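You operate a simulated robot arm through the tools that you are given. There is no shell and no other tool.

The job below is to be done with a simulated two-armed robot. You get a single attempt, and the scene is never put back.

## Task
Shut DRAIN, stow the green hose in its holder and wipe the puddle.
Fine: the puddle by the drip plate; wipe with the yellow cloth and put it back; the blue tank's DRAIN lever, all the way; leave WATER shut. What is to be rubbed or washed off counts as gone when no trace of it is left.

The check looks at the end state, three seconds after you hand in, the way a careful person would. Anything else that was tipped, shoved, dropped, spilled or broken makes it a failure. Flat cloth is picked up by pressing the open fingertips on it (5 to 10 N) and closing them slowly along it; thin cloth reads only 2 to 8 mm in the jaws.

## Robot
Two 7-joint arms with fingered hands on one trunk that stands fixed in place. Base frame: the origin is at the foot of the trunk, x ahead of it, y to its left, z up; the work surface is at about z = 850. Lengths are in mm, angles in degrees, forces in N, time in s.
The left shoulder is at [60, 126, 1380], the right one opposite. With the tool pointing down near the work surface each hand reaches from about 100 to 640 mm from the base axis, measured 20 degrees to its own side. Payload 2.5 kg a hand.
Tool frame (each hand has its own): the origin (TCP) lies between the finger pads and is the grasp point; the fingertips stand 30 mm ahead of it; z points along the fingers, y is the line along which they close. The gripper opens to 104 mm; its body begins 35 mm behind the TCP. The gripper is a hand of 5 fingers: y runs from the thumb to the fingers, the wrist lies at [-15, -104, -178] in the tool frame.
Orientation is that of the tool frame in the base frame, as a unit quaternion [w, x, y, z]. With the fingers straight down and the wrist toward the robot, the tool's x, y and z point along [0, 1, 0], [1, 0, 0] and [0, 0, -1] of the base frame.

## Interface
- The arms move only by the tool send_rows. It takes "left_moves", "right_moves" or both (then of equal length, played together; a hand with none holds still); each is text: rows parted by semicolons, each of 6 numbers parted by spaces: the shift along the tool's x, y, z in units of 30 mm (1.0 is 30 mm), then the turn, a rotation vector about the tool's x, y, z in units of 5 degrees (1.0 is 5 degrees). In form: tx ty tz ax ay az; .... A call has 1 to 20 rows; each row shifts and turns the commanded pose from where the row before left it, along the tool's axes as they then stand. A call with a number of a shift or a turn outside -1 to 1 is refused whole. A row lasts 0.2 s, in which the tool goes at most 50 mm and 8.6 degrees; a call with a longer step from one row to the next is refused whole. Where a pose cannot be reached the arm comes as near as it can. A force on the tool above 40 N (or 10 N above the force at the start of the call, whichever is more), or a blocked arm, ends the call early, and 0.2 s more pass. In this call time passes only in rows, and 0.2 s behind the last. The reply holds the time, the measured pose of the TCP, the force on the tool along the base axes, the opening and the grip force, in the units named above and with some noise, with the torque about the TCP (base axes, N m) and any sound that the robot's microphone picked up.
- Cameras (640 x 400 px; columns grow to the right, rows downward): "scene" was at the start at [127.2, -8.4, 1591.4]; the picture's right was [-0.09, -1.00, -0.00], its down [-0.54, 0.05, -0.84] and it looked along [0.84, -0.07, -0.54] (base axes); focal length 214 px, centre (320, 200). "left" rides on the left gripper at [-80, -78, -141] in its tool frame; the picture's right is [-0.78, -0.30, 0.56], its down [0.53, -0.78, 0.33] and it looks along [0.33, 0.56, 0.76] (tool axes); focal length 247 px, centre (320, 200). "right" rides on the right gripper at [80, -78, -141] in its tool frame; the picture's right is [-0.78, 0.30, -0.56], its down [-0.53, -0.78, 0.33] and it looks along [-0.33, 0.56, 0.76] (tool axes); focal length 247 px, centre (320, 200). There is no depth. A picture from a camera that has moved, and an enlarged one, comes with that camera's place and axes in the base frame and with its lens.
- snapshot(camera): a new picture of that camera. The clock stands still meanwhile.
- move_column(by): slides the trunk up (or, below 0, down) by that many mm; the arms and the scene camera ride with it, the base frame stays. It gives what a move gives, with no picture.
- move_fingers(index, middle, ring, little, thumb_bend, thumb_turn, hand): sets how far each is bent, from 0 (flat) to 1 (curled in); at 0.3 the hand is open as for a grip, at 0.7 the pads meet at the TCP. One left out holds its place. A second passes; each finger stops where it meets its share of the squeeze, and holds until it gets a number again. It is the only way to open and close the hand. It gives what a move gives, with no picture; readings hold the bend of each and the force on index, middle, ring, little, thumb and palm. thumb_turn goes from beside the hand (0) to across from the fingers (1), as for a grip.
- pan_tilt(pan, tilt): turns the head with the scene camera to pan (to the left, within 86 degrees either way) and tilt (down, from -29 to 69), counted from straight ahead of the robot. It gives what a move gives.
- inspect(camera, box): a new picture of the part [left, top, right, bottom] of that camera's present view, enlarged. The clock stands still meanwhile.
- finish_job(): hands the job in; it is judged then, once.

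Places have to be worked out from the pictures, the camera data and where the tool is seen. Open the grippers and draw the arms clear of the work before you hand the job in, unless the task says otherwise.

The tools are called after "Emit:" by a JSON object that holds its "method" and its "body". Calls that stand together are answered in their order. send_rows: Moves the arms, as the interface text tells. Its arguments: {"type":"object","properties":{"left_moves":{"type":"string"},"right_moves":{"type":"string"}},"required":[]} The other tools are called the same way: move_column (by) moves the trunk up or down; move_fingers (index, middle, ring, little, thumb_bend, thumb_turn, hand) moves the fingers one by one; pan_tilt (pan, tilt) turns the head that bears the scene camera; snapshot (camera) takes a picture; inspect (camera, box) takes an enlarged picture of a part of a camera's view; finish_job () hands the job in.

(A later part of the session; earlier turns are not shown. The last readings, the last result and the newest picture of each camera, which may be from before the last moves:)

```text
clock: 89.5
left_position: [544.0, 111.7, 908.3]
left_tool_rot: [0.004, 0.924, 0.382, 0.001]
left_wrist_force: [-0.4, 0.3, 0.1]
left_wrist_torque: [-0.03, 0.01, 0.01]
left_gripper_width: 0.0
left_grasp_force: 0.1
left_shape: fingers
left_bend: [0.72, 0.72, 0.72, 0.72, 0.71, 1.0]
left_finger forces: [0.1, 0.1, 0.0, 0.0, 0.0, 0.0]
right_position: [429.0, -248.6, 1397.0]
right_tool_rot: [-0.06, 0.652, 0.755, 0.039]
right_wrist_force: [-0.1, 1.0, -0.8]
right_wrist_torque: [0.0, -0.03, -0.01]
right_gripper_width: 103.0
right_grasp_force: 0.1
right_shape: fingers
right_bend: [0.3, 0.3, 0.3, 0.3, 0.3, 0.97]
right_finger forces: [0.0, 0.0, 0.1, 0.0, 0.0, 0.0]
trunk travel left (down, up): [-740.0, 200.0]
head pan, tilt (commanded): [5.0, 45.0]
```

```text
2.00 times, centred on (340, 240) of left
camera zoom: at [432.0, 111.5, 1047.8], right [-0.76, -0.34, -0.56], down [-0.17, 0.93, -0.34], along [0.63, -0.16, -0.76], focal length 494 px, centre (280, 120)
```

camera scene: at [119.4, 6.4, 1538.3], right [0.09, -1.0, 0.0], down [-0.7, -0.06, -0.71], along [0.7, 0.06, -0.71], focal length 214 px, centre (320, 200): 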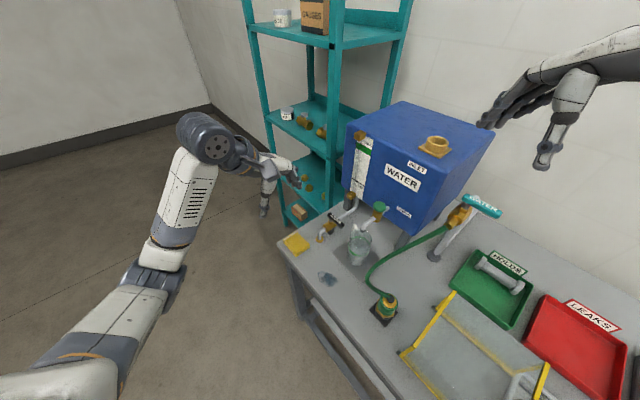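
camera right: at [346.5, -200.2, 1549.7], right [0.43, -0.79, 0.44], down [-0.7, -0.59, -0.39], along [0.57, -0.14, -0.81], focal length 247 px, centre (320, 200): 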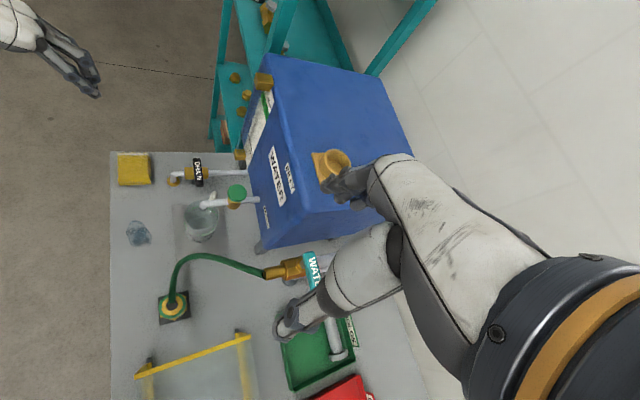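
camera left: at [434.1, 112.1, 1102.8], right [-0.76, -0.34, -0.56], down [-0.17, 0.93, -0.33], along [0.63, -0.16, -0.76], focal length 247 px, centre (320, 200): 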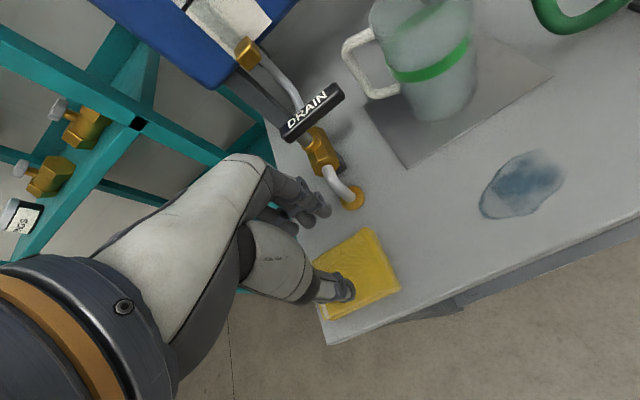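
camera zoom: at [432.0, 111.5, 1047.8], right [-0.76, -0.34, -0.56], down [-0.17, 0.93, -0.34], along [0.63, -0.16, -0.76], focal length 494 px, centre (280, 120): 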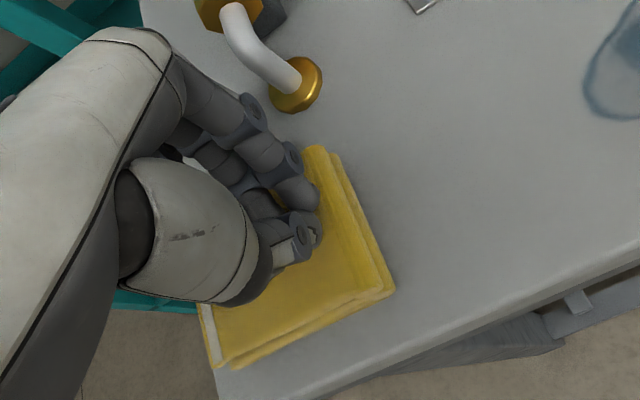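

The fingers closed on nothing: their tips rise as they curl, and slid off this thick folded cloth (top ≈872, it is ~20 mm thick). Being only 64 mm deep it fits between thumb and fingers, so I lift, open wider, centre over it and take it by its sides.

Emit:
{"method": "send_rows", "body": {"left_moves": "0 0 -0.9 0 0 0;0.44 0 -0.2 0 0 0;0.43 0 0 0 0 0"}}

Emit:
{"method": "move_fingers", "body": {"hand": "left", "index": 0.38, "middle": 0.38, "ring": 0.3, "little": 0.3, "thumb_bend": 0.38}}

Emit:
{"method": "inspect", "body": {"camera": "left", "box": [240, 140, 440, 340]}}

Emit:
{"method": "inspect", "body": {"camera": "right", "box": [90, 120, 170, 190]}}

Emit:
{"method": "inspect", "body": {"camera": "scene", "box": [265, 210, 345, 280]}}

```text
clock: 90.3
left_position: [562.8, 131.1, 941.2]
left_tool_rot: [0.005, 0.924, 0.382, 0.001]
left_wrist_force: [-0.3, 0.3, 0.2]
left_wrist_torque: [0.0, -0.01, -0.02]
left_gripper_width: 0.0
left_grasp_force: 0.0
left_shape: fingers
left_bend: [0.72, 0.72, 0.72, 0.72, 0.71, 1.0]
left_finger forces: [0.1, 0.0, 0.0, 0.0, 0.1, 0.0]
right_position: [430.4, -247.9, 1396.7]
right_tool_rot: [-0.06, 0.652, 0.755, 0.039]
right_wrist_force: [0.9, -0.8, -0.2]
right_wrist_torque: [0.04, 0.02, 0.03]
right_gripper_width: 103.0
right_grasp_force: 0.0
right_shape: fingers
right_bend: [0.3, 0.3, 0.3, 0.3, 0.3, 0.97]
right_finger forces: [0.0, 0.0, 0.0, 0.0, 0.0, 0.0]
trunk travel left (down, up): [-740.0, 200.0]
head pan, tilt (commanded): [5.0, 45.0]
```

```text
clock: 91.3
left_position: [561.9, 129.4, 939.8]
left_tool_rot: [0.005, 0.924, 0.383, 0.002]
left_wrist_force: [0.3, 0.3, 1.0]
left_wrist_torque: [0.0, 0.01, 0.01]
left_gripper_width: 82.3
left_grasp_force: 0.2
left_shape: fingers
left_bend: [0.38, 0.38, 0.3, 0.3, 0.38, 0.99]
left_finger forces: [0.0, 0.0, 0.0, 0.0, 0.1, 0.0]
right_position: [429.2, -248.5, 1396.0]
right_tool_rot: [-0.06, 0.652, 0.755, 0.039]
right_wrist_force: [0.8, 0.3, 0.3]
right_wrist_torque: [0.01, 0.03, 0.01]
right_gripper_width: 103.0
right_grasp_force: 0.1
right_shape: fingers
right_bend: [0.3, 0.3, 0.3, 0.3, 0.3, 0.97]
right_finger forces: [0.1, 0.0, 0.0, 0.1, 0.0, 0.1]
trunk travel left (down, up): [-740.0, 200.0]
head pan, tilt (commanded): [5.0, 45.0]
```

```text
2.00 times, centred on (340, 240) of left
camera zoom: at [450.8, 129.9, 1080.8], right [-0.75, -0.34, -0.56], down [-0.17, 0.93, -0.34], along [0.63, -0.16, -0.76], focal length 494 px, centre (280, 120)
```

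zoom: 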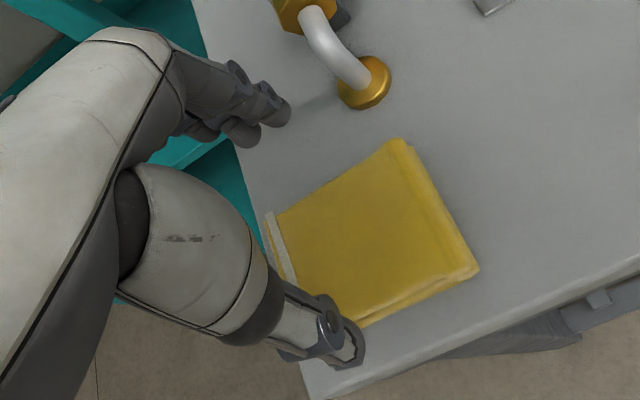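

```text
5.71 times, centred on (130, 155) of right
camera zoom: at [346.5, -200.0, 1549.6], right [0.43, -0.79, 0.44], down [-0.7, -0.59, -0.39], along [0.57, -0.14, -0.81], focal length 1411 px, centre (1406, 457)
```

zoom: 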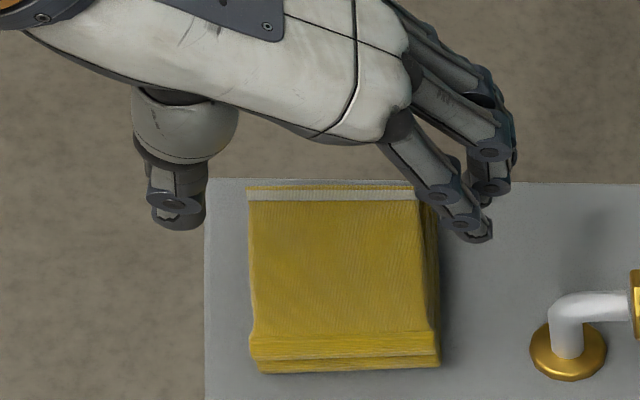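

```text
5.71 times, centred on (305, 245) of scene
camera zoom: at [119.4, 6.5, 1538.3], right [0.09, -1.0, 0.0], down [-0.7, -0.06, -0.71], along [0.7, 0.06, -0.71], focal length 1226 px, centre (406, -57)
```

zoom: 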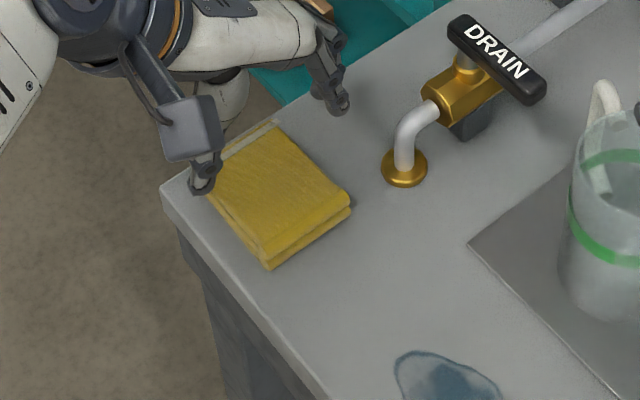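

Thumb and index straddle the cloth with ~14 and ~22 mm to spare. I shift 4 mm toward the thumb side and lower until the tips are near z≈859.

Emit:
{"method": "send_rows", "body": {"left_moves": "0 -0.13 0.6 0 0 0;0 0 0.6 0 0 0;0 0 0.5 0 0 0"}}

Emit:
{"method": "inspect", "body": {"camera": "right", "box": [90, 120, 170, 190]}}

Emit:
{"method": "inspect", "body": {"camera": "scene", "box": [265, 210, 345, 280]}}

Emit:
{"method": "inspect", "body": {"camera": "left", "box": [240, 140, 440, 340]}}

```text
clock: 92.1
left_position: [559.8, 134.5, 889.3]
left_tool_rot: [0.004, 0.924, 0.383, 0.002]
left_wrist_force: [-0.7, -0.2, -0.1]
left_wrist_torque: [-0.02, -0.03, 0.01]
left_gripper_width: 82.6
left_grasp_force: 0.1
left_shape: fingers
left_bend: [0.38, 0.38, 0.3, 0.3, 0.38, 0.99]
left_finger forces: [0.0, 0.0, 0.0, 0.0, 0.1, 0.0]
right_position: [430.2, -248.7, 1397.3]
right_tool_rot: [-0.06, 0.652, 0.755, 0.039]
right_wrist_force: [0.3, 0.8, 0.5]
right_wrist_torque: [0.0, -0.01, 0.0]
right_gripper_width: 102.8
right_grasp_force: 0.1
right_shape: fingers
right_bend: [0.3, 0.3, 0.3, 0.3, 0.3, 0.97]
right_finger forces: [0.0, 0.0, 0.1, 0.0, 0.0, 0.0]
trunk travel left (down, up): [-740.0, 200.0]
head pan, tilt (commanded): [5.0, 45.0]
```

```text
5.71 times, centred on (130, 155) of right
camera zoom: at [346.6, -200.0, 1549.6], right [0.43, -0.79, 0.44], down [-0.7, -0.59, -0.39], along [0.57, -0.14, -0.81], focal length 1411 px, centre (1406, 457)
```

zoom: 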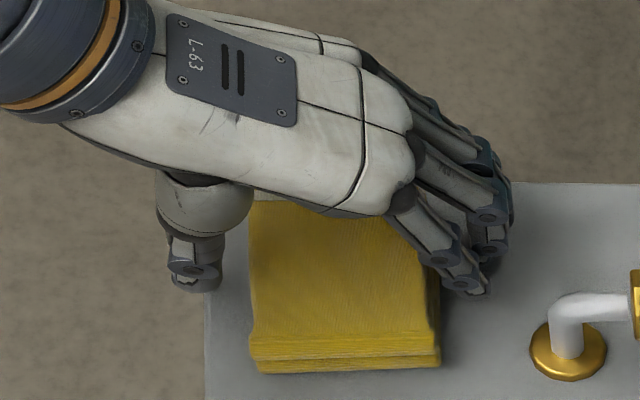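

```text
5.71 times, centred on (305, 245) of scene
camera zoom: at [119.5, 6.4, 1538.3], right [0.09, -1.0, 0.0], down [-0.7, -0.06, -0.71], along [0.7, 0.06, -0.71], focal length 1226 px, centre (406, -57)
```

zoom: 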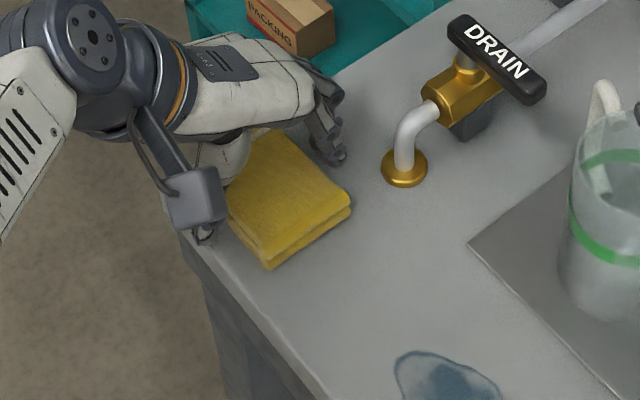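

```text
2.00 times, centred on (340, 240) of left
camera zoom: at [447.5, 133.2, 1029.5], right [-0.76, -0.34, -0.56], down [-0.17, 0.93, -0.34], along [0.63, -0.16, -0.76], focal length 494 px, centre (280, 120)
```

zoom: 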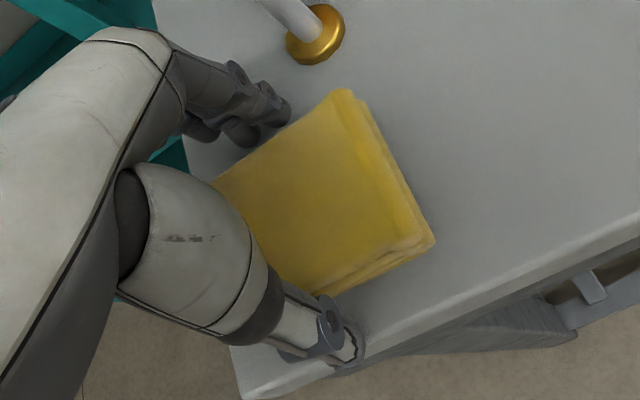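

The cloth lies between thumb and fingers with nothing touched yet. I close thumb, index and middle slowly onto its sides.

Emit:
{"method": "move_fingers", "body": {"hand": "left", "index": 0.45, "middle": 0.45, "thumb_bend": 0.46}}

Emit:
{"method": "move_fingers", "body": {"hand": "left", "index": 0.5, "middle": 0.5, "thumb_bend": 0.51}}

Emit:
{"method": "inspect", "body": {"camera": "right", "box": [90, 120, 170, 190]}}

Emit:
{"method": "inspect", "body": {"camera": "left", "box": [240, 140, 440, 340]}}

```text
clock: 93.1
left_position: [559.1, 133.1, 889.9]
left_tool_rot: [0.004, 0.924, 0.382, 0.002]
left_wrist_force: [0.3, 0.1, 0.5]
left_wrist_torque: [-0.05, -0.03, -0.01]
left_gripper_width: 67.4
left_grasp_force: 1.4
left_shape: fingers
left_bend: [0.44, 0.44, 0.3, 0.3, 0.44, 0.99]
left_finger forces: [0.9, 0.5, 0.1, 0.1, 1.4, 0.1]
right_position: [430.8, -249.2, 1398.2]
right_tool_rot: [-0.06, 0.652, 0.755, 0.039]
right_wrist_force: [-0.7, -0.6, 0.2]
right_wrist_torque: [0.01, -0.03, 0.01]
right_gripper_width: 103.2
right_grasp_force: 0.1
right_shape: fingers
right_bend: [0.3, 0.3, 0.3, 0.3, 0.3, 0.97]
right_finger forces: [0.0, 0.0, 0.0, 0.0, 0.0, 0.0]
trunk travel left (down, up): [-740.0, 200.0]
head pan, tilt (commanded): [5.0, 45.0]
```

```text
clock: 94.1
left_position: [558.8, 134.1, 889.4]
left_tool_rot: [0.004, 0.924, 0.383, 0.002]
left_wrist_force: [-0.5, -0.7, 0.7]
left_wrist_torque: [-0.03, -0.05, 0.03]
left_gripper_width: 65.6
left_grasp_force: 6.7
left_shape: fingers
left_bend: [0.46, 0.47, 0.3, 0.3, 0.45, 0.99]
left_finger forces: [3.6, 3.1, 0.0, 0.1, 6.2, 0.0]
right_position: [429.3, -249.1, 1395.5]
right_tool_rot: [-0.06, 0.652, 0.755, 0.038]
right_wrist_force: [-1.3, 0.6, 0.6]
right_wrist_torque: [-0.01, -0.03, 0.01]
right_gripper_width: 102.9
right_grasp_force: 0.1
right_shape: fingers
right_bend: [0.3, 0.3, 0.3, 0.3, 0.3, 0.97]
right_finger forces: [0.1, 0.0, 0.0, 0.1, 0.1, 0.1]
trunk travel left (down, up): [-740.0, 200.0]
head pan, tilt (commanded): [5.0, 45.0]
```

```text
5.71 times, centred on (130, 155) of right
camera zoom: at [346.5, -200.0, 1549.6], right [0.43, -0.79, 0.44], down [-0.7, -0.59, -0.39], along [0.57, -0.14, -0.81], focal length 1411 px, centre (1406, 457)
```

zoom: 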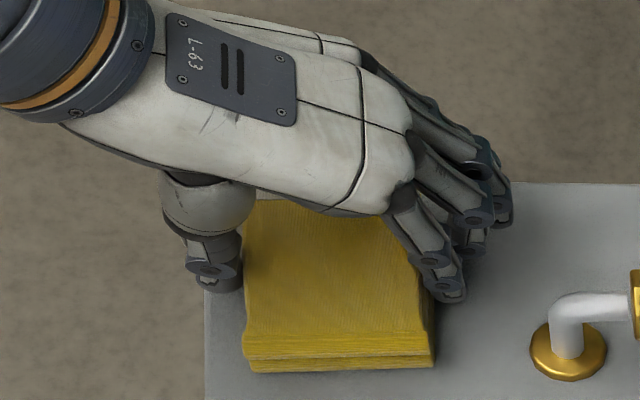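

```text
2.00 times, centred on (340, 240) of left
camera zoom: at [447.5, 133.2, 1029.7], right [-0.75, -0.34, -0.56], down [-0.17, 0.93, -0.34], along [0.63, -0.16, -0.76], focal length 494 px, centre (280, 120)
```

zoom: 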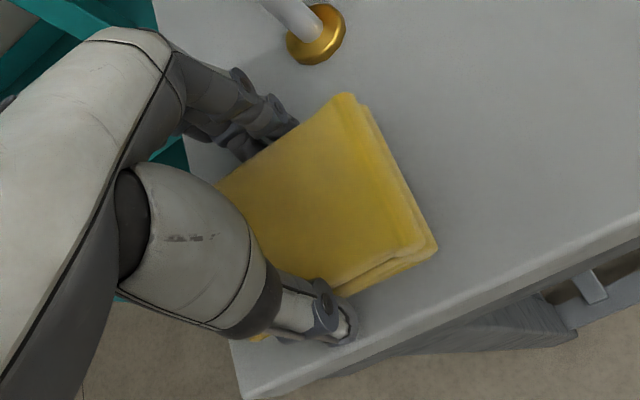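

The cloth is a firm pad: 65.6 mm wide at 6.7 N, only shifted ~2 mm by the closing. I squeeze a bit more and lift it a little to test the hold.

Emit:
{"method": "move_fingers", "body": {"hand": "left", "index": 0.56, "middle": 0.56, "thumb_bend": 0.57}}

Emit:
{"method": "send_rows", "body": {"left_moves": "0 0 -0.2 0 0 0;0 0 -0.3 0 0 0;0 0 -0.3 0 0 0"}}

Emit:
{"method": "inspect", "body": {"camera": "right", "box": [90, 120, 170, 190]}}

Emit:
{"method": "inspect", "body": {"camera": "scene", "box": [265, 210, 345, 280]}}

```text
clock: 95.1
left_position: [558.9, 132.4, 888.8]
left_tool_rot: [0.004, 0.924, 0.383, 0.002]
left_wrist_force: [0.9, 0.0, 1.8]
left_wrist_torque: [-0.09, -0.1, 0.0]
left_gripper_width: 64.5
left_grasp_force: 12.1
left_shape: fingers
left_bend: [0.48, 0.49, 0.3, 0.3, 0.45, 0.99]
left_finger forces: [6.8, 6.2, 0.1, 0.1, 12.1, 0.0]
right_position: [429.9, -248.2, 1397.3]
right_tool_rot: [-0.06, 0.653, 0.754, 0.039]
right_wrist_force: [-0.1, -0.2, 0.3]
right_wrist_torque: [0.03, -0.01, 0.03]
right_gripper_width: 102.9
right_grasp_force: 0.0
right_shape: fingers
right_bend: [0.3, 0.3, 0.3, 0.3, 0.3, 0.97]
right_finger forces: [0.0, 0.1, 0.0, 0.0, 0.1, 0.1]
trunk travel left (down, up): [-740.0, 200.0]
head pan, tilt (commanded): [5.0, 45.0]
```

```text
clock: 95.9
left_position: [558.5, 133.5, 913.2]
left_tool_rot: [0.004, 0.924, 0.383, 0.001]
left_wrist_force: [0.2, 0.1, -0.2]
left_wrist_torque: [0.01, -0.02, 0.03]
left_gripper_width: 64.0
left_grasp_force: 13.0
left_shape: fingers
left_bend: [0.48, 0.5, 0.3, 0.3, 0.45, 0.99]
left_finger forces: [6.5, 5.9, 0.1, 0.0, 12.4, 0.0]
right_position: [430.2, -248.5, 1395.9]
right_tool_rot: [-0.059, 0.652, 0.755, 0.038]
right_wrist_force: [0.2, 0.6, 0.0]
right_wrist_torque: [-0.02, 0.01, -0.01]
right_gripper_width: 102.9
right_grasp_force: 0.0
right_shape: fingers
right_bend: [0.3, 0.3, 0.3, 0.3, 0.3, 0.97]
right_finger forces: [0.0, 0.0, 0.1, 0.1, 0.0, 0.0]
trunk travel left (down, up): [-740.0, 200.0]
head pan, tilt (commanded): [5.0, 45.0]
```

```text
5.71 times, centred on (130, 155) of right
camera zoom: at [346.5, -199.9, 1549.6], right [0.43, -0.79, 0.44], down [-0.7, -0.59, -0.39], along [0.57, -0.14, -0.81], focal length 1411 px, centre (1406, 457)
```

zoom: 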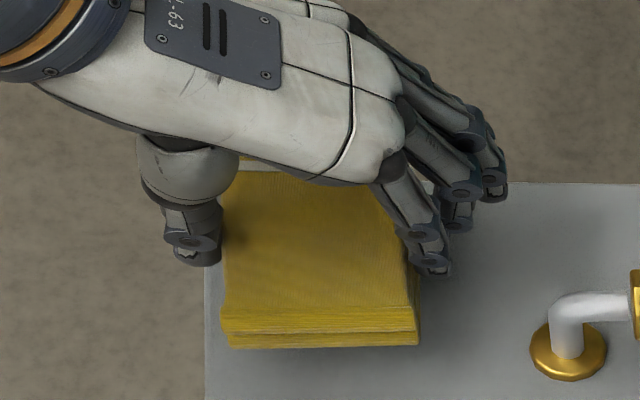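

```text
5.71 times, centred on (305, 245) of scene
camera zoom: at [119.4, 6.5, 1538.3], right [0.09, -1.0, 0.0], down [-0.7, -0.06, -0.71], along [0.7, 0.06, -0.71], focal length 1226 px, centre (406, -57)
```

zoom: 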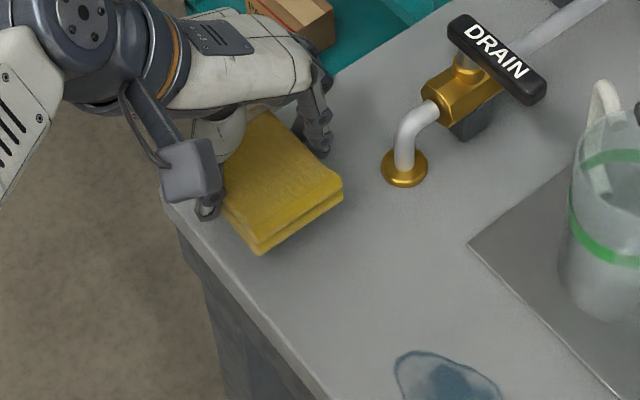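

The pad comes up securely. In table coordinates the puddle spans about 52×67 mm centred near (436, 12), so the pad covers it in one press. I lift a bit more and carry it along the table to above the puddle.

Emit:
{"method": "send_rows", "body": {"left_moves": "0 0 -0.5 0 0 0;0 0 -0.4 0 0 0;-0.82 0 0 0 0 0;-0.82 0 0 0 0 0;-0.82 0 0 0 0 0;-0.82 0 0 0 0 0;-0.82 0 0 0 0 0;-0.82 0 0 0 0 0;-0.82 0 0 0 0 0"}}

Emit:
{"method": "inspect", "body": {"camera": "scene", "box": [255, 200, 415, 320]}}

Emit:
{"method": "inspect", "body": {"camera": "right", "box": [80, 140, 240, 280]}}

Emit:
{"method": "snapshot", "body": {"camera": "left"}}

```text
clock: 97.9
left_position: [438.3, 11.7, 940.4]
left_tool_rot: [0.004, 0.923, 0.384, 0.001]
left_wrist_force: [0.4, 0.6, -0.3]
left_wrist_torque: [-0.03, 0.03, 0.0]
left_gripper_width: 64.3
left_grasp_force: 11.8
left_shape: fingers
left_bend: [0.48, 0.5, 0.3, 0.3, 0.45, 0.99]
left_finger forces: [6.5, 5.8, 0.0, 0.0, 12.4, 0.0]
right_position: [430.2, -249.5, 1396.3]
right_tool_rot: [-0.06, 0.652, 0.755, 0.039]
right_wrist_force: [0.3, 0.0, -0.4]
right_wrist_torque: [-0.03, -0.04, -0.02]
right_gripper_width: 102.7
right_grasp_force: 0.0
right_shape: fingers
right_bend: [0.3, 0.3, 0.3, 0.3, 0.3, 0.97]
right_finger forces: [0.0, 0.0, 0.0, 0.1, 0.0, 0.0]
trunk travel left (down, up): [-740.0, 200.0]
head pan, tilt (commanded): [5.0, 45.0]
```

```text
3.33 times, centred on (335, 260) of scene
camera zoom: at [119.2, 6.3, 1538.4], right [0.09, -1.0, 0.0], down [-0.7, -0.06, -0.71], along [0.7, 0.06, -0.71], focal length 715 px, centre (270, 0)
```

zoom: 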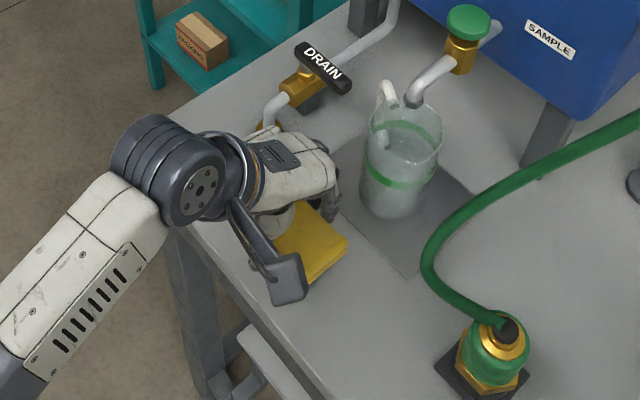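

```text
2.86 times, centred on (160, 210) of right
camera zoom: at [346.3, -200.1, 1549.6], right [0.43, -0.79, 0.44], down [-0.7, -0.59, -0.39], along [0.57, -0.14, -0.81], focal length 706 px, centre (777, 171)
```

zoom: 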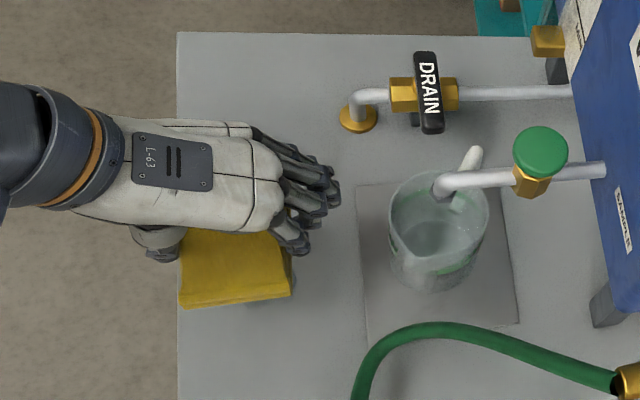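

```text
taken
camera left: at [326.5, 11.7, 1081.3], right [-0.75, -0.34, -0.56], down [-0.17, 0.93, -0.34], along [0.63, -0.16, -0.76], focal length 247 px, centre (320, 200)
```

left: 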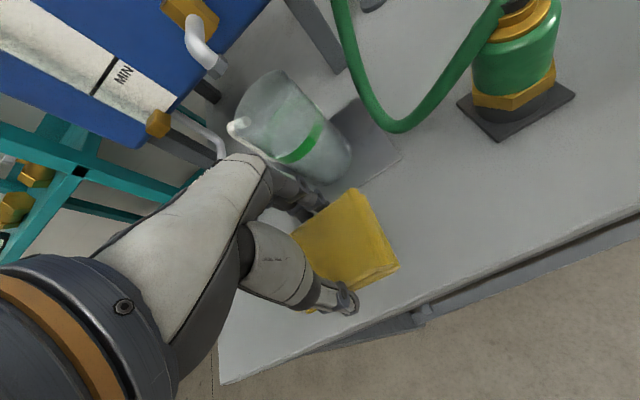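

The pad hovers over the puddle, with the fingers clear of drip plate and jug. I lower it onto the puddle, the last part slowly.

Emit:
{"method": "send_rows", "body": {"left_moves": "0 0 0.7 0 0 0;0 0 0.7 0 0 0;0 0 0.2 0 0 0;0 0 0.1 0 0 0"}}

```text
clock: 98.9
left_position: [438.4, 11.6, 889.6]
left_tool_rot: [0.005, 0.924, 0.383, 0.002]
left_wrist_force: [-1.1, 0.6, 1.3]
left_wrist_torque: [-0.02, -0.02, 0.01]
left_gripper_width: 64.3
left_grasp_force: 12.2
left_shape: fingers
left_bend: [0.48, 0.5, 0.3, 0.3, 0.45, 0.99]
left_finger forces: [6.3, 5.8, 0.1, 0.0, 12.6, 0.1]
right_position: [430.2, -248.5, 1396.5]
right_tool_rot: [-0.059, 0.652, 0.755, 0.039]
right_wrist_force: [0.9, 0.4, -0.3]
right_wrist_torque: [0.01, -0.01, 0.0]
right_gripper_width: 102.8
right_grasp_force: 0.1
right_shape: fingers
right_bend: [0.3, 0.3, 0.3, 0.3, 0.3, 0.97]
right_finger forces: [0.1, 0.0, 0.0, 0.1, 0.0, 0.0]
trunk travel left (down, up): [-740.0, 200.0]
head pan, tilt (commanded): [5.0, 45.0]
```

Just touching (≈1 N). I press 1–2 mm further to get a proper wiping pressure.

Emit:
{"method": "send_rows", "body": {"left_moves": "0 0 0.06 0 0 0;0 0 0.04 0 0 0"}}

```text
clock: 99.5
left_position: [438.3, 9.6, 888.1]
left_tool_rot: [0.006, 0.924, 0.383, 0.002]
left_wrist_force: [-1.2, 1.3, 10.9]
left_wrist_torque: [-0.13, -0.14, 0.03]
left_gripper_width: 64.5
left_grasp_force: 13.2
left_shape: fingers
left_bend: [0.48, 0.5, 0.3, 0.3, 0.45, 0.99]
left_finger forces: [6.4, 5.8, 0.0, 0.1, 13.6, 0.0]
right_position: [428.7, -247.5, 1399.0]
right_tool_rot: [-0.059, 0.652, 0.755, 0.039]
right_wrist_force: [0.5, 0.4, -0.3]
right_wrist_torque: [-0.03, -0.01, 0.01]
right_gripper_width: 103.1
right_grasp_force: 0.1
right_shape: fingers
right_bend: [0.3, 0.3, 0.3, 0.3, 0.3, 0.97]
right_finger forces: [0.0, 0.0, 0.0, 0.0, 0.1, 0.0]
trunk travel left (down, up): [-740.0, 200.0]
head pan, tilt (commanded): [5.0, 45.0]
```

Pressing with ~11 N. I rub back and forth along the table (±24 mm) with small sideways offsets to cover the whole puddle.

Emit:
{"method": "send_rows", "body": {"left_moves": "0.4 0 0 0 0 0;0.4 0 0 0 0 0;-0.4 -0.1 0 0 0 0;-0.4 -0.1 0 0 0 0;-0.4 -0.1 0 0 0 0;-0.4 0 0 0 0 0;0.4 0.1 0 0 0 0;0.4 0.1 0 0 0 0;0.4 0.1 0 0 0 0;0.4 0 0 0 0 0;-0.4 0.07 0 0 0 0;-0.4 0.07 0 0 0 0;-0.4 0.06 0 0 0 0;-0.4 0 0 0 0 0;0.4 -0.1 0 0 0 0;0.4 -0.1 0 0 0 0"}}

Emit:
{"method": "inspect", "body": {"camera": "right", "box": [80, 160, 200, 270]}}

Emit:
{"method": "inspect", "body": {"camera": "scene", "box": [285, 230, 385, 310]}}

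```text
clock: 102.9
left_position: [436.9, 9.7, 887.5]
left_tool_rot: [0.005, 0.924, 0.382, 0.001]
left_wrist_force: [-3.1, -4.1, 8.7]
left_wrist_torque: [-0.1, 0.04, -0.05]
left_gripper_width: 64.3
left_grasp_force: 12.8
left_shape: fingers
left_bend: [0.48, 0.5, 0.3, 0.3, 0.46, 0.99]
left_finger forces: [7.4, 5.6, 0.0, 0.1, 12.6, 0.1]
right_position: [429.1, -248.4, 1396.9]
right_tool_rot: [-0.059, 0.652, 0.755, 0.039]
right_wrist_force: [-0.2, 0.0, -0.1]
right_wrist_torque: [0.03, 0.01, -0.02]
right_gripper_width: 102.9
right_grasp_force: 0.0
right_shape: fingers
right_bend: [0.3, 0.3, 0.3, 0.3, 0.3, 0.97]
right_finger forces: [0.1, 0.0, 0.1, 0.0, 0.0, 0.0]
trunk travel left (down, up): [-740.0, 200.0]
head pan, tilt (commanded): [5.0, 45.0]
```

```text
3.64 times, centred on (140, 215) of right
camera zoom: at [345.6, -200.1, 1549.8], right [0.43, -0.79, 0.44], down [-0.7, -0.59, -0.39], along [0.57, -0.14, -0.81], focal length 898 px, centre (974, 146)
```

zoom: 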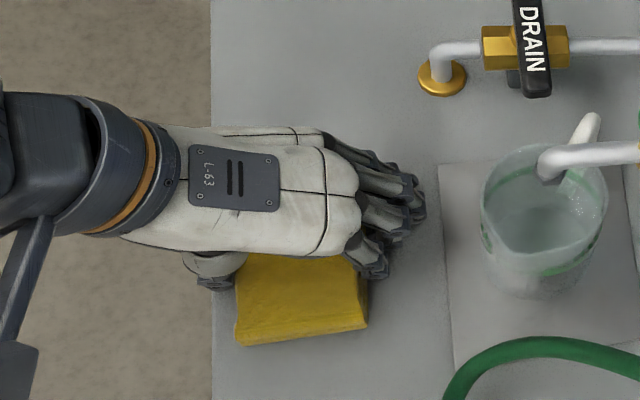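

```text
5.00 times, centred on (335, 270) of scene
camera zoom: at [118.5, 6.3, 1538.4], right [0.09, -1.0, 0.0], down [-0.7, -0.06, -0.71], along [0.7, 0.06, -0.71], focal length 1072 px, centre (245, -150)
```

zoom: 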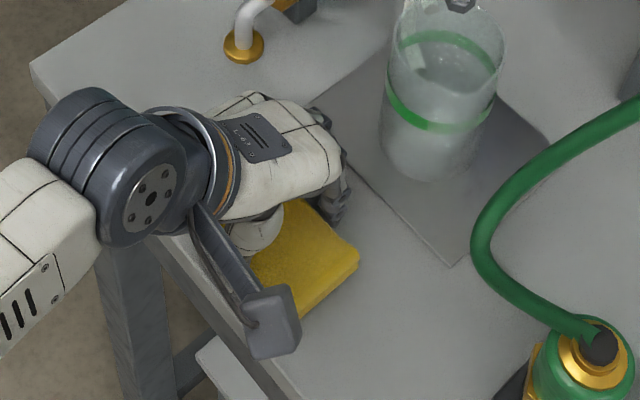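

The pad stays in the grip. I do a second, wider pass, then lift and move aside to see what is left.

Emit:
{"method": "send_rows", "body": {"left_moves": "0.4 -0.3 0 0 0 0;0.4 -0.2 0 0 0 0;0.4 0 0 0 0 0;-0.4 0.2 0 0 0 0;-0.4 0.2 0 0 0 0;-0.4 0.2 0 0 0 0;-0.4 0 0 0 0 0;-0.4 0 0 0 0 0;-0.4 0 0 0 0 0;0.4 -0.2 0 0 0 0;0.4 -0.2 0 0 0 0;0.4 -0.2 0 0 0 0;0.4 0.1 0 0 0 0;0.4 0.2 0 0 0 0;-0.4 0.2 0 0 0 0;-0.4 0 0 0 0 0"}}

Emit:
{"method": "send_rows", "body": {"left_moves": "0 0 -0.7 0 0 0;0 0 -0.7 0 0 0;0.8 0 0 0 0 0;0.8 0 0 0 0 0;0.8 0 0 0 0 0;0.8 0 0 0 0 0"}}

Emit:
{"method": "inspect", "body": {"camera": "right", "box": [100, 180, 200, 270]}}

Emit:
{"method": "inspect", "body": {"camera": "scene", "box": [285, 240, 385, 320]}}

Emit:
{"method": "snapshot", "body": {"camera": "left"}}

```text
clock: 106.3
left_position: [438.6, 11.5, 886.4]
left_tool_rot: [0.004, 0.924, 0.382, 0.003]
left_wrist_force: [2.4, 2.2, 7.7]
left_wrist_torque: [0.01, -0.16, 0.04]
left_gripper_width: 64.7
left_grasp_force: 13.3
left_shape: fingers
left_bend: [0.49, 0.51, 0.3, 0.3, 0.45, 1.0]
left_finger forces: [7.0, 6.1, 0.1, 0.0, 13.1, 0.1]
right_position: [428.5, -247.9, 1397.4]
right_tool_rot: [-0.059, 0.653, 0.754, 0.039]
right_wrist_force: [-0.1, -0.2, 0.9]
right_wrist_torque: [0.02, -0.02, 0.0]
right_gripper_width: 103.0
right_grasp_force: 0.1
right_shape: fingers
right_bend: [0.3, 0.3, 0.3, 0.3, 0.3, 0.97]
right_finger forces: [0.0, 0.0, 0.0, 0.0, 0.0, 0.1]
trunk travel left (down, up): [-740.0, 200.0]
head pan, tilt (commanded): [5.0, 45.0]
```

```text
clock: 107.7
left_position: [506.2, 79.8, 928.9]
left_tool_rot: [0.005, 0.924, 0.382, 0.0]
left_wrist_force: [-0.2, -0.5, -0.4]
left_wrist_torque: [0.05, 0.01, -0.01]
left_gripper_width: 64.8
left_grasp_force: 12.4
left_shape: fingers
left_bend: [0.49, 0.51, 0.3, 0.3, 0.45, 1.0]
left_finger forces: [6.7, 5.5, 0.0, 0.0, 12.8, 0.0]
right_position: [429.5, -248.4, 1396.6]
right_tool_rot: [-0.059, 0.653, 0.754, 0.039]
right_wrist_force: [-0.2, -0.2, 0.6]
right_wrist_torque: [-0.01, 0.02, -0.01]
right_gripper_width: 102.9
right_grasp_force: 0.1
right_shape: fingers
right_bend: [0.3, 0.3, 0.3, 0.3, 0.3, 0.97]
right_finger forces: [0.0, 0.0, 0.0, 0.0, 0.0, 0.0]
trunk travel left (down, up): [-740.0, 200.0]
head pan, tilt (commanded): [5.0, 45.0]
```

```text
4.44 times, centred on (150, 225) of right
camera zoom: at [346.8, -199.8, 1549.5], right [0.43, -0.79, 0.44], down [-0.71, -0.59, -0.39], along [0.57, -0.14, -0.81], focal length 1098 px, centre (1076, 89)
```

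zoom: 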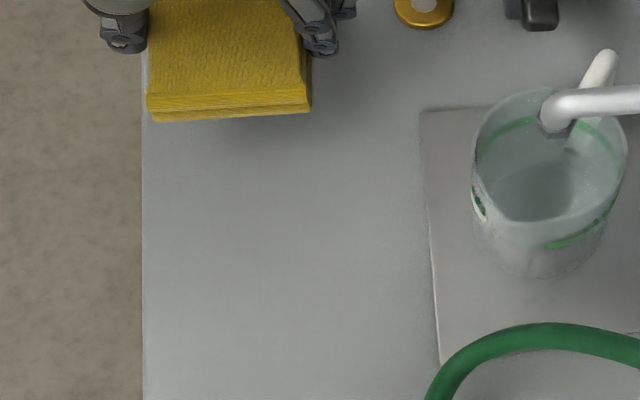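

```text
5.00 times, centred on (335, 280) of scene
camera zoom: at [119.6, 6.6, 1538.3], right [0.09, -1.0, 0.0], down [-0.7, -0.06, -0.71], along [0.7, 0.06, -0.71], focal length 1072 px, centre (245, -200)
```

zoom: 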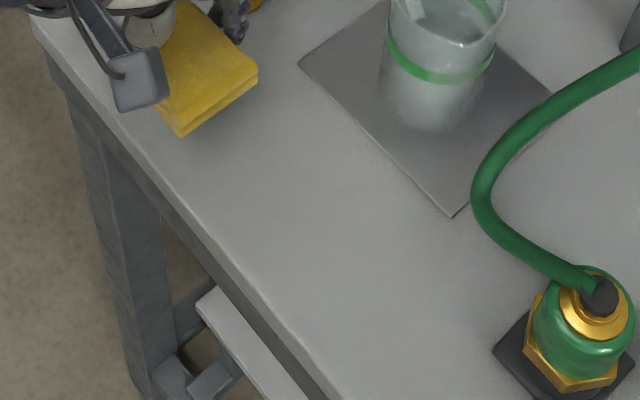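

```text
taken
camera left: at [394.8, 79.5, 1068.8], right [-0.76, -0.34, -0.56], down [-0.17, 0.93, -0.34], along [0.63, -0.16, -0.76], focal length 247 px, centre (320, 200)
```

left: 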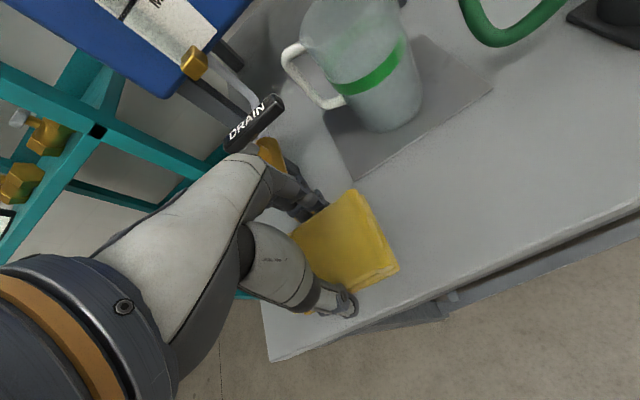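

The puddle appears gone. I zoom hard on the spot from two cameras to make sure no trace is left.

Emit:
{"method": "inspect", "body": {"camera": "right", "box": [115, 205, 165, 245]}}

Emit:
{"method": "inspect", "body": {"camera": "scene", "box": [315, 258, 355, 292]}}

Emit:
{"method": "inspect", "body": {"camera": "left", "box": [380, 130, 520, 250]}}

```text
10.00 times, centred on (140, 225) of right
camera zoom: at [346.8, -199.8, 1549.5], right [0.43, -0.79, 0.44], down [-0.71, -0.59, -0.39], along [0.57, -0.14, -0.81], focal length 2470 px, centre (2120, -50)
```

zoom: 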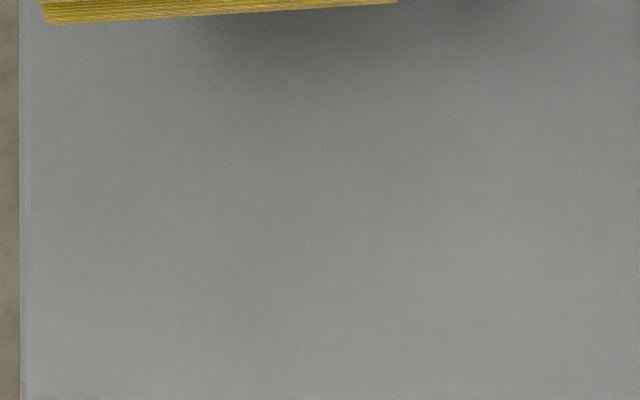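

```text
11.76 times, centred on (335, 275) of scene
camera zoom: at [119.6, 6.6, 1538.3], right [0.09, -1.0, 0.0], down [-0.7, -0.06, -0.71], along [0.7, 0.06, -0.71], focal length 2523 px, centre (144, -682)
```

zoom: 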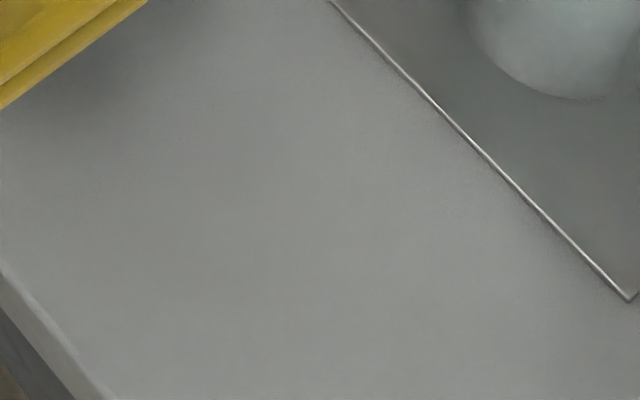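

```text
3.33 times, centred on (450, 190) of left
camera zoom: at [394.8, 79.5, 1068.8], right [-0.76, -0.34, -0.56], down [-0.17, 0.93, -0.34], along [0.63, -0.16, -0.76], focal length 823 px, centre (-113, 233)
```

zoom: 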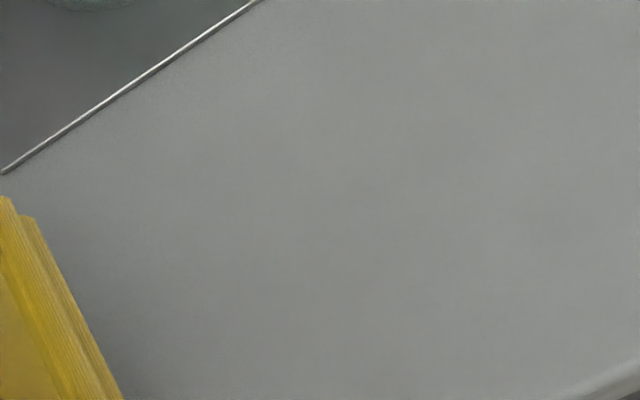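

No trace remains in any view. I carry the pad back to its home spot and lower it almost to the table, then compare with the original pictures before releasing.

Emit:
{"method": "send_rows", "body": {"left_moves": "0.63 0.01 0 0 0 0;0.63 0.01 0 0 0 0;0.63 0.01 0 0 0 0;0.63 0.01 0 0 0 0;0 0 0.5 0 0 0;0 0 0.5 0 0 0"}}

Emit:
{"method": "inspect", "body": {"camera": "right", "box": [90, 120, 170, 190]}}

Emit:
{"method": "inspect", "body": {"camera": "scene", "box": [265, 210, 345, 280]}}

```text
clock: 109.1
left_position: [560.2, 132.4, 897.9]
left_tool_rot: [0.004, 0.924, 0.383, 0.002]
left_wrist_force: [-0.8, -0.1, -0.6]
left_wrist_torque: [-0.02, 0.0, -0.01]
left_gripper_width: 64.5
left_grasp_force: 12.5
left_shape: fingers
left_bend: [0.49, 0.51, 0.3, 0.3, 0.45, 1.0]
left_finger forces: [6.7, 5.5, 0.0, 0.1, 12.7, 0.0]
right_position: [429.4, -248.7, 1396.7]
right_tool_rot: [-0.06, 0.652, 0.755, 0.039]
right_wrist_force: [0.1, -0.2, -0.7]
right_wrist_torque: [0.01, 0.03, 0.02]
right_gripper_width: 103.0
right_grasp_force: 0.2
right_shape: fingers
right_bend: [0.3, 0.3, 0.3, 0.3, 0.3, 0.97]
right_finger forces: [0.0, 0.1, 0.1, 0.0, 0.0, 0.1]
trunk travel left (down, up): [-740.0, 200.0]
head pan, tilt (commanded): [5.0, 45.0]
```

```text
5.71 times, centred on (130, 155) of right
camera zoom: at [346.8, -200.0, 1549.5], right [0.43, -0.79, 0.44], down [-0.71, -0.59, -0.39], along [0.57, -0.14, -0.81], focal length 1411 px, centre (1406, 457)
```

zoom: 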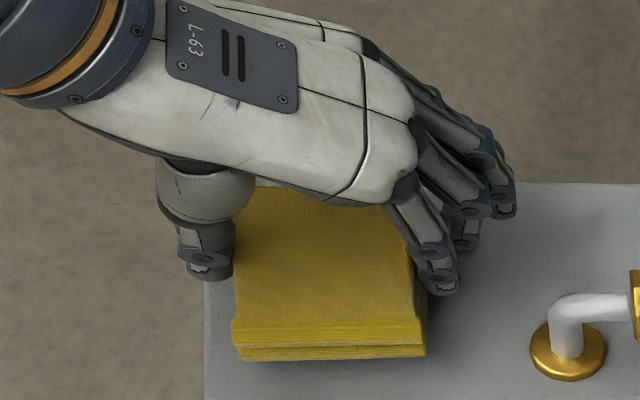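

```text
5.71 times, centred on (305, 245) of scene
camera zoom: at [119.6, 6.4, 1538.3], right [0.09, -1.0, 0.0], down [-0.7, -0.06, -0.71], along [0.7, 0.06, -0.71], focal length 1226 px, centre (406, -57)
```

zoom: 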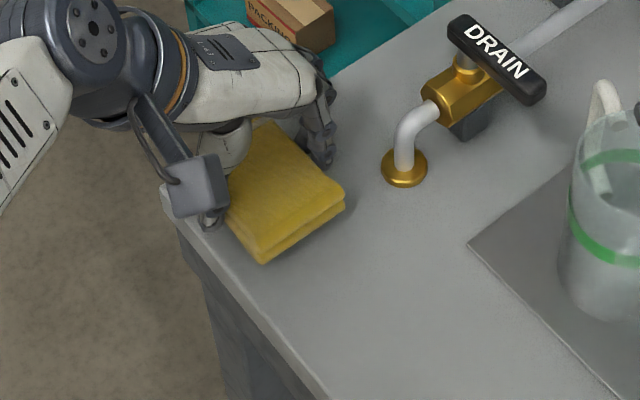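

The pad is about 3 mm off along the table depth. I correct that, lower it to the table, and check for light contact.

Emit:
{"method": "send_rows", "body": {"left_moves": "-0.03 0.1 0.1 0 0 0;0 0 0.13 0 0 0"}}

Emit:
{"method": "inspect", "body": {"camera": "right", "box": [90, 120, 170, 190]}}

```text
clock: 109.7
left_position: [561.5, 129.7, 891.5]
left_tool_rot: [0.004, 0.924, 0.382, 0.002]
left_wrist_force: [-0.3, -0.5, -0.9]
left_wrist_torque: [0.02, -0.01, 0.0]
left_gripper_width: 64.3
left_grasp_force: 12.0
left_shape: fingers
left_bend: [0.49, 0.51, 0.3, 0.3, 0.45, 1.0]
left_finger forces: [6.9, 5.5, 0.0, 0.0, 12.8, 0.0]
right_position: [429.5, -248.3, 1395.7]
right_tool_rot: [-0.06, 0.652, 0.755, 0.039]
right_wrist_force: [0.0, 1.0, -0.8]
right_wrist_torque: [-0.03, -0.04, 0.01]
right_gripper_width: 103.0
right_grasp_force: 0.1
right_shape: fingers
right_bend: [0.3, 0.3, 0.3, 0.3, 0.3, 0.97]
right_finger forces: [0.1, 0.1, 0.0, 0.0, 0.0, 0.0]
trunk travel left (down, up): [-740.0, 200.0]
head pan, tilt (commanded): [5.0, 45.0]
```

```text
5.71 times, centred on (130, 155) of right
camera zoom: at [346.5, -199.9, 1549.6], right [0.43, -0.79, 0.44], down [-0.7, -0.59, -0.39], along [0.57, -0.14, -0.81], focal length 1411 px, centre (1406, 457)
```

zoom: 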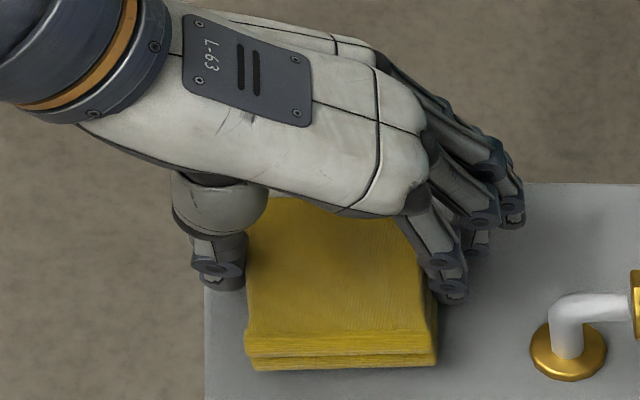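

It lines up with the original place within ~1 mm. I lower the last 2 mm and open the fingers.

Emit:
{"method": "send_rows", "body": {"left_moves": "0 0.02 0.07 0 0 0"}}

Emit:
{"method": "move_fingers", "body": {"hand": "left", "index": 0.43, "middle": 0.43, "thumb_bend": 0.42}}

Emit:
{"method": "move_fingers", "body": {"hand": "left", "index": 0.33, "middle": 0.33, "thumb_bend": 0.33}}

Emit:
{"method": "inspect", "body": {"camera": "right", "box": [90, 120, 170, 190]}}

```text
clock: 110.1
left_position: [562.8, 129.3, 889.5]
left_tool_rot: [0.005, 0.924, 0.382, 0.001]
left_wrist_force: [-0.2, 0.4, -0.1]
left_wrist_torque: [0.0, 0.03, 0.03]
left_gripper_width: 64.7
left_grasp_force: 12.4
left_shape: fingers
left_bend: [0.49, 0.51, 0.3, 0.3, 0.45, 1.0]
left_finger forces: [6.8, 5.6, 0.0, 0.0, 12.6, 0.0]
right_position: [429.2, -249.7, 1397.1]
right_tool_rot: [-0.06, 0.652, 0.755, 0.039]
right_wrist_force: [0.0, -0.3, 0.0]
right_wrist_torque: [-0.01, 0.0, -0.01]
right_gripper_width: 103.0
right_grasp_force: 0.1
right_shape: fingers
right_bend: [0.3, 0.3, 0.3, 0.3, 0.3, 0.97]
right_finger forces: [0.1, 0.1, 0.0, 0.0, 0.0, 0.0]
trunk travel left (down, up): [-740.0, 200.0]
head pan, tilt (commanded): [5.0, 45.0]
```

```text
clock: 111.1
left_position: [562.4, 128.8, 889.2]
left_tool_rot: [0.004, 0.924, 0.383, 0.002]
left_wrist_force: [-0.1, -0.5, 0.2]
left_wrist_torque: [-0.02, 0.04, -0.01]
left_gripper_width: 71.7
left_grasp_force: 0.5
left_shape: fingers
left_bend: [0.43, 0.43, 0.3, 0.3, 0.42, 0.99]
left_finger forces: [0.1, 0.0, 0.0, 0.0, 0.2, 0.0]
right_position: [429.6, -248.0, 1397.0]
right_tool_rot: [-0.06, 0.652, 0.755, 0.039]
right_wrist_force: [0.5, 0.6, 0.1]
right_wrist_torque: [-0.02, -0.01, 0.0]
right_gripper_width: 103.1
right_grasp_force: 0.1
right_shape: fingers
right_bend: [0.3, 0.3, 0.3, 0.3, 0.3, 0.97]
right_finger forces: [0.1, 0.1, 0.1, 0.1, 0.1, 0.1]
trunk travel left (down, up): [-740.0, 200.0]
head pan, tilt (commanded): [5.0, 45.0]
```

```text
clock: 112.1
left_position: [561.8, 128.8, 888.4]
left_tool_rot: [0.004, 0.924, 0.383, 0.002]
left_wrist_force: [0.5, 0.4, -0.7]
left_wrist_torque: [-0.02, 0.0, 0.0]
left_gripper_width: 95.2
left_grasp_force: 0.1
left_shape: fingers
left_bend: [0.33, 0.33, 0.3, 0.3, 0.33, 0.98]
left_finger forces: [0.0, 0.1, 0.0, 0.0, 0.0, 0.0]
right_position: [430.3, -247.3, 1395.9]
right_tool_rot: [-0.06, 0.652, 0.755, 0.039]
right_wrist_force: [0.3, 0.8, -0.1]
right_wrist_torque: [0.03, -0.03, 0.04]
right_gripper_width: 103.1
right_grasp_force: 0.0
right_shape: fingers
right_bend: [0.3, 0.3, 0.3, 0.3, 0.3, 0.97]
right_finger forces: [0.1, 0.1, 0.0, 0.1, 0.0, 0.0]
trunk travel left (down, up): [-740.0, 200.0]
head pan, tilt (commanded): [5.0, 45.0]
```

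```text
5.71 times, centred on (130, 155) of right
camera zoom: at [346.5, -200.0, 1549.6], right [0.43, -0.79, 0.44], down [-0.7, -0.59, -0.39], along [0.57, -0.14, -0.81], focal length 1411 px, centre (1406, 457)
```

zoom: 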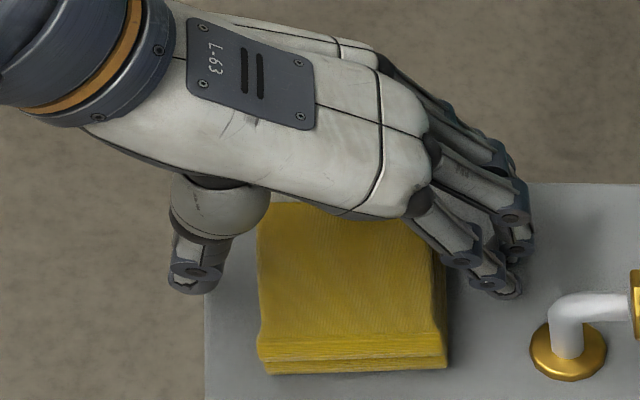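

The pad rests within ~3 mm of its original spot. I lift the left hand straight up and draw it back.

Emit:
{"method": "send_rows", "body": {"left_moves": "0 0 -0.6 0 0 0;0 0 -0.9 0 0 0;0 0 -0.9 0 0 0;0 0 -0.9 0 0 0;0 0 -0.9 0 0 0;0 0 -0.9 0 0 0;0 -0.8 -0.6 0 0 0;0 -0.8 -0.6 0 0 0;0 -0.8 -0.6 0 0 0;0 -0.8 -0.6 0 0 0;0 -0.8 -0.6 0 0 0"}}

Emit:
{"method": "snapshot", "body": {"camera": "scene"}}

Emit:
{"method": "inspect", "body": {"camera": "scene", "box": [270, 190, 430, 330]}}

Emit:
{"method": "inspect", "body": {"camera": "right", "box": [90, 120, 270, 340]}}

Emit:
{"method": "snapshot", "body": {"camera": "left"}}

```text
clock: 114.5
left_position: [476.3, 216.3, 1131.3]
left_tool_rot: [0.004, 0.924, 0.383, 0.001]
left_wrist_force: [-0.1, -0.3, -0.4]
left_wrist_torque: [0.0, -0.02, -0.01]
left_gripper_width: 95.3
left_grasp_force: 0.1
left_shape: fingers
left_bend: [0.33, 0.33, 0.3, 0.3, 0.33, 0.98]
left_finger forces: [0.0, 0.1, 0.1, 0.0, 0.1, 0.0]
right_position: [429.3, -249.0, 1396.6]
right_tool_rot: [-0.059, 0.652, 0.755, 0.039]
right_wrist_force: [1.1, 0.0, 0.2]
right_wrist_torque: [0.0, -0.01, -0.02]
right_gripper_width: 102.9
right_grasp_force: 0.1
right_shape: fingers
right_bend: [0.3, 0.3, 0.3, 0.3, 0.3, 0.97]
right_finger forces: [0.1, 0.1, 0.0, 0.1, 0.0, 0.0]
trunk travel left (down, up): [-740.0, 200.0]
head pan, tilt (commanded): [5.0, 45.0]
```

```text
taken
camera scene: at [118.9, 6.8, 1538.4], right [0.09, -1.0, 0.0], down [-0.7, -0.06, -0.71], along [0.7, 0.06, -0.71], focal length 214 px, centre (320, 200)
```

scene: 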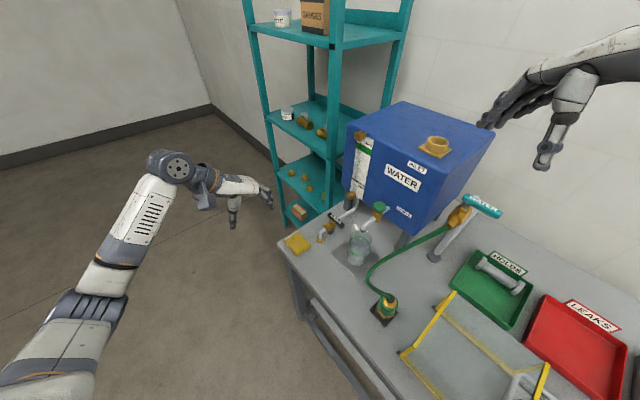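

```text
2.86 times, centred on (350, 260) of scene
camera zoom: at [118.9, 6.8, 1538.4], right [0.09, -1.0, 0.0], down [-0.7, -0.06, -0.71], along [0.7, 0.06, -0.71], focal length 613 px, centre (234, 29)
```

zoom: 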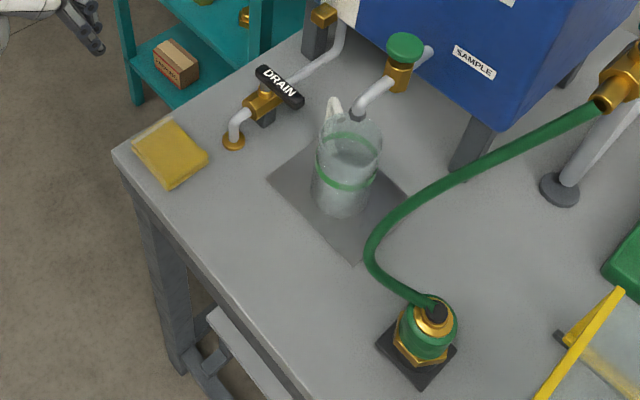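

```text
1.82 times, centred on (180, 230) of right
camera zoom: at [346.0, -199.6, 1549.8], right [0.43, -0.79, 0.44], down [-0.7, -0.59, -0.39], along [0.57, -0.14, -0.81], focal length 449 px, centre (574, 146)
```

zoom: 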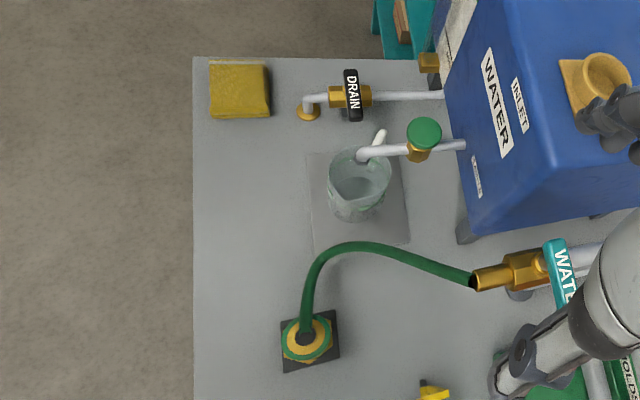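

```text
taken
camera left: at [363.9, 215.8, 1272.0], right [-0.76, -0.34, -0.56], down [-0.17, 0.93, -0.34], along [0.63, -0.16, -0.76], focal length 247 px, centre (320, 200)
```

left: 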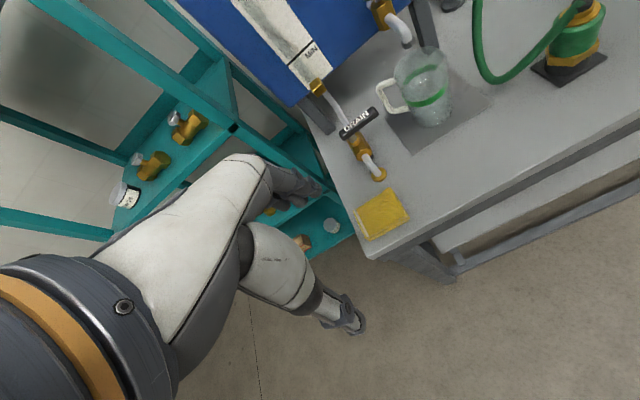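

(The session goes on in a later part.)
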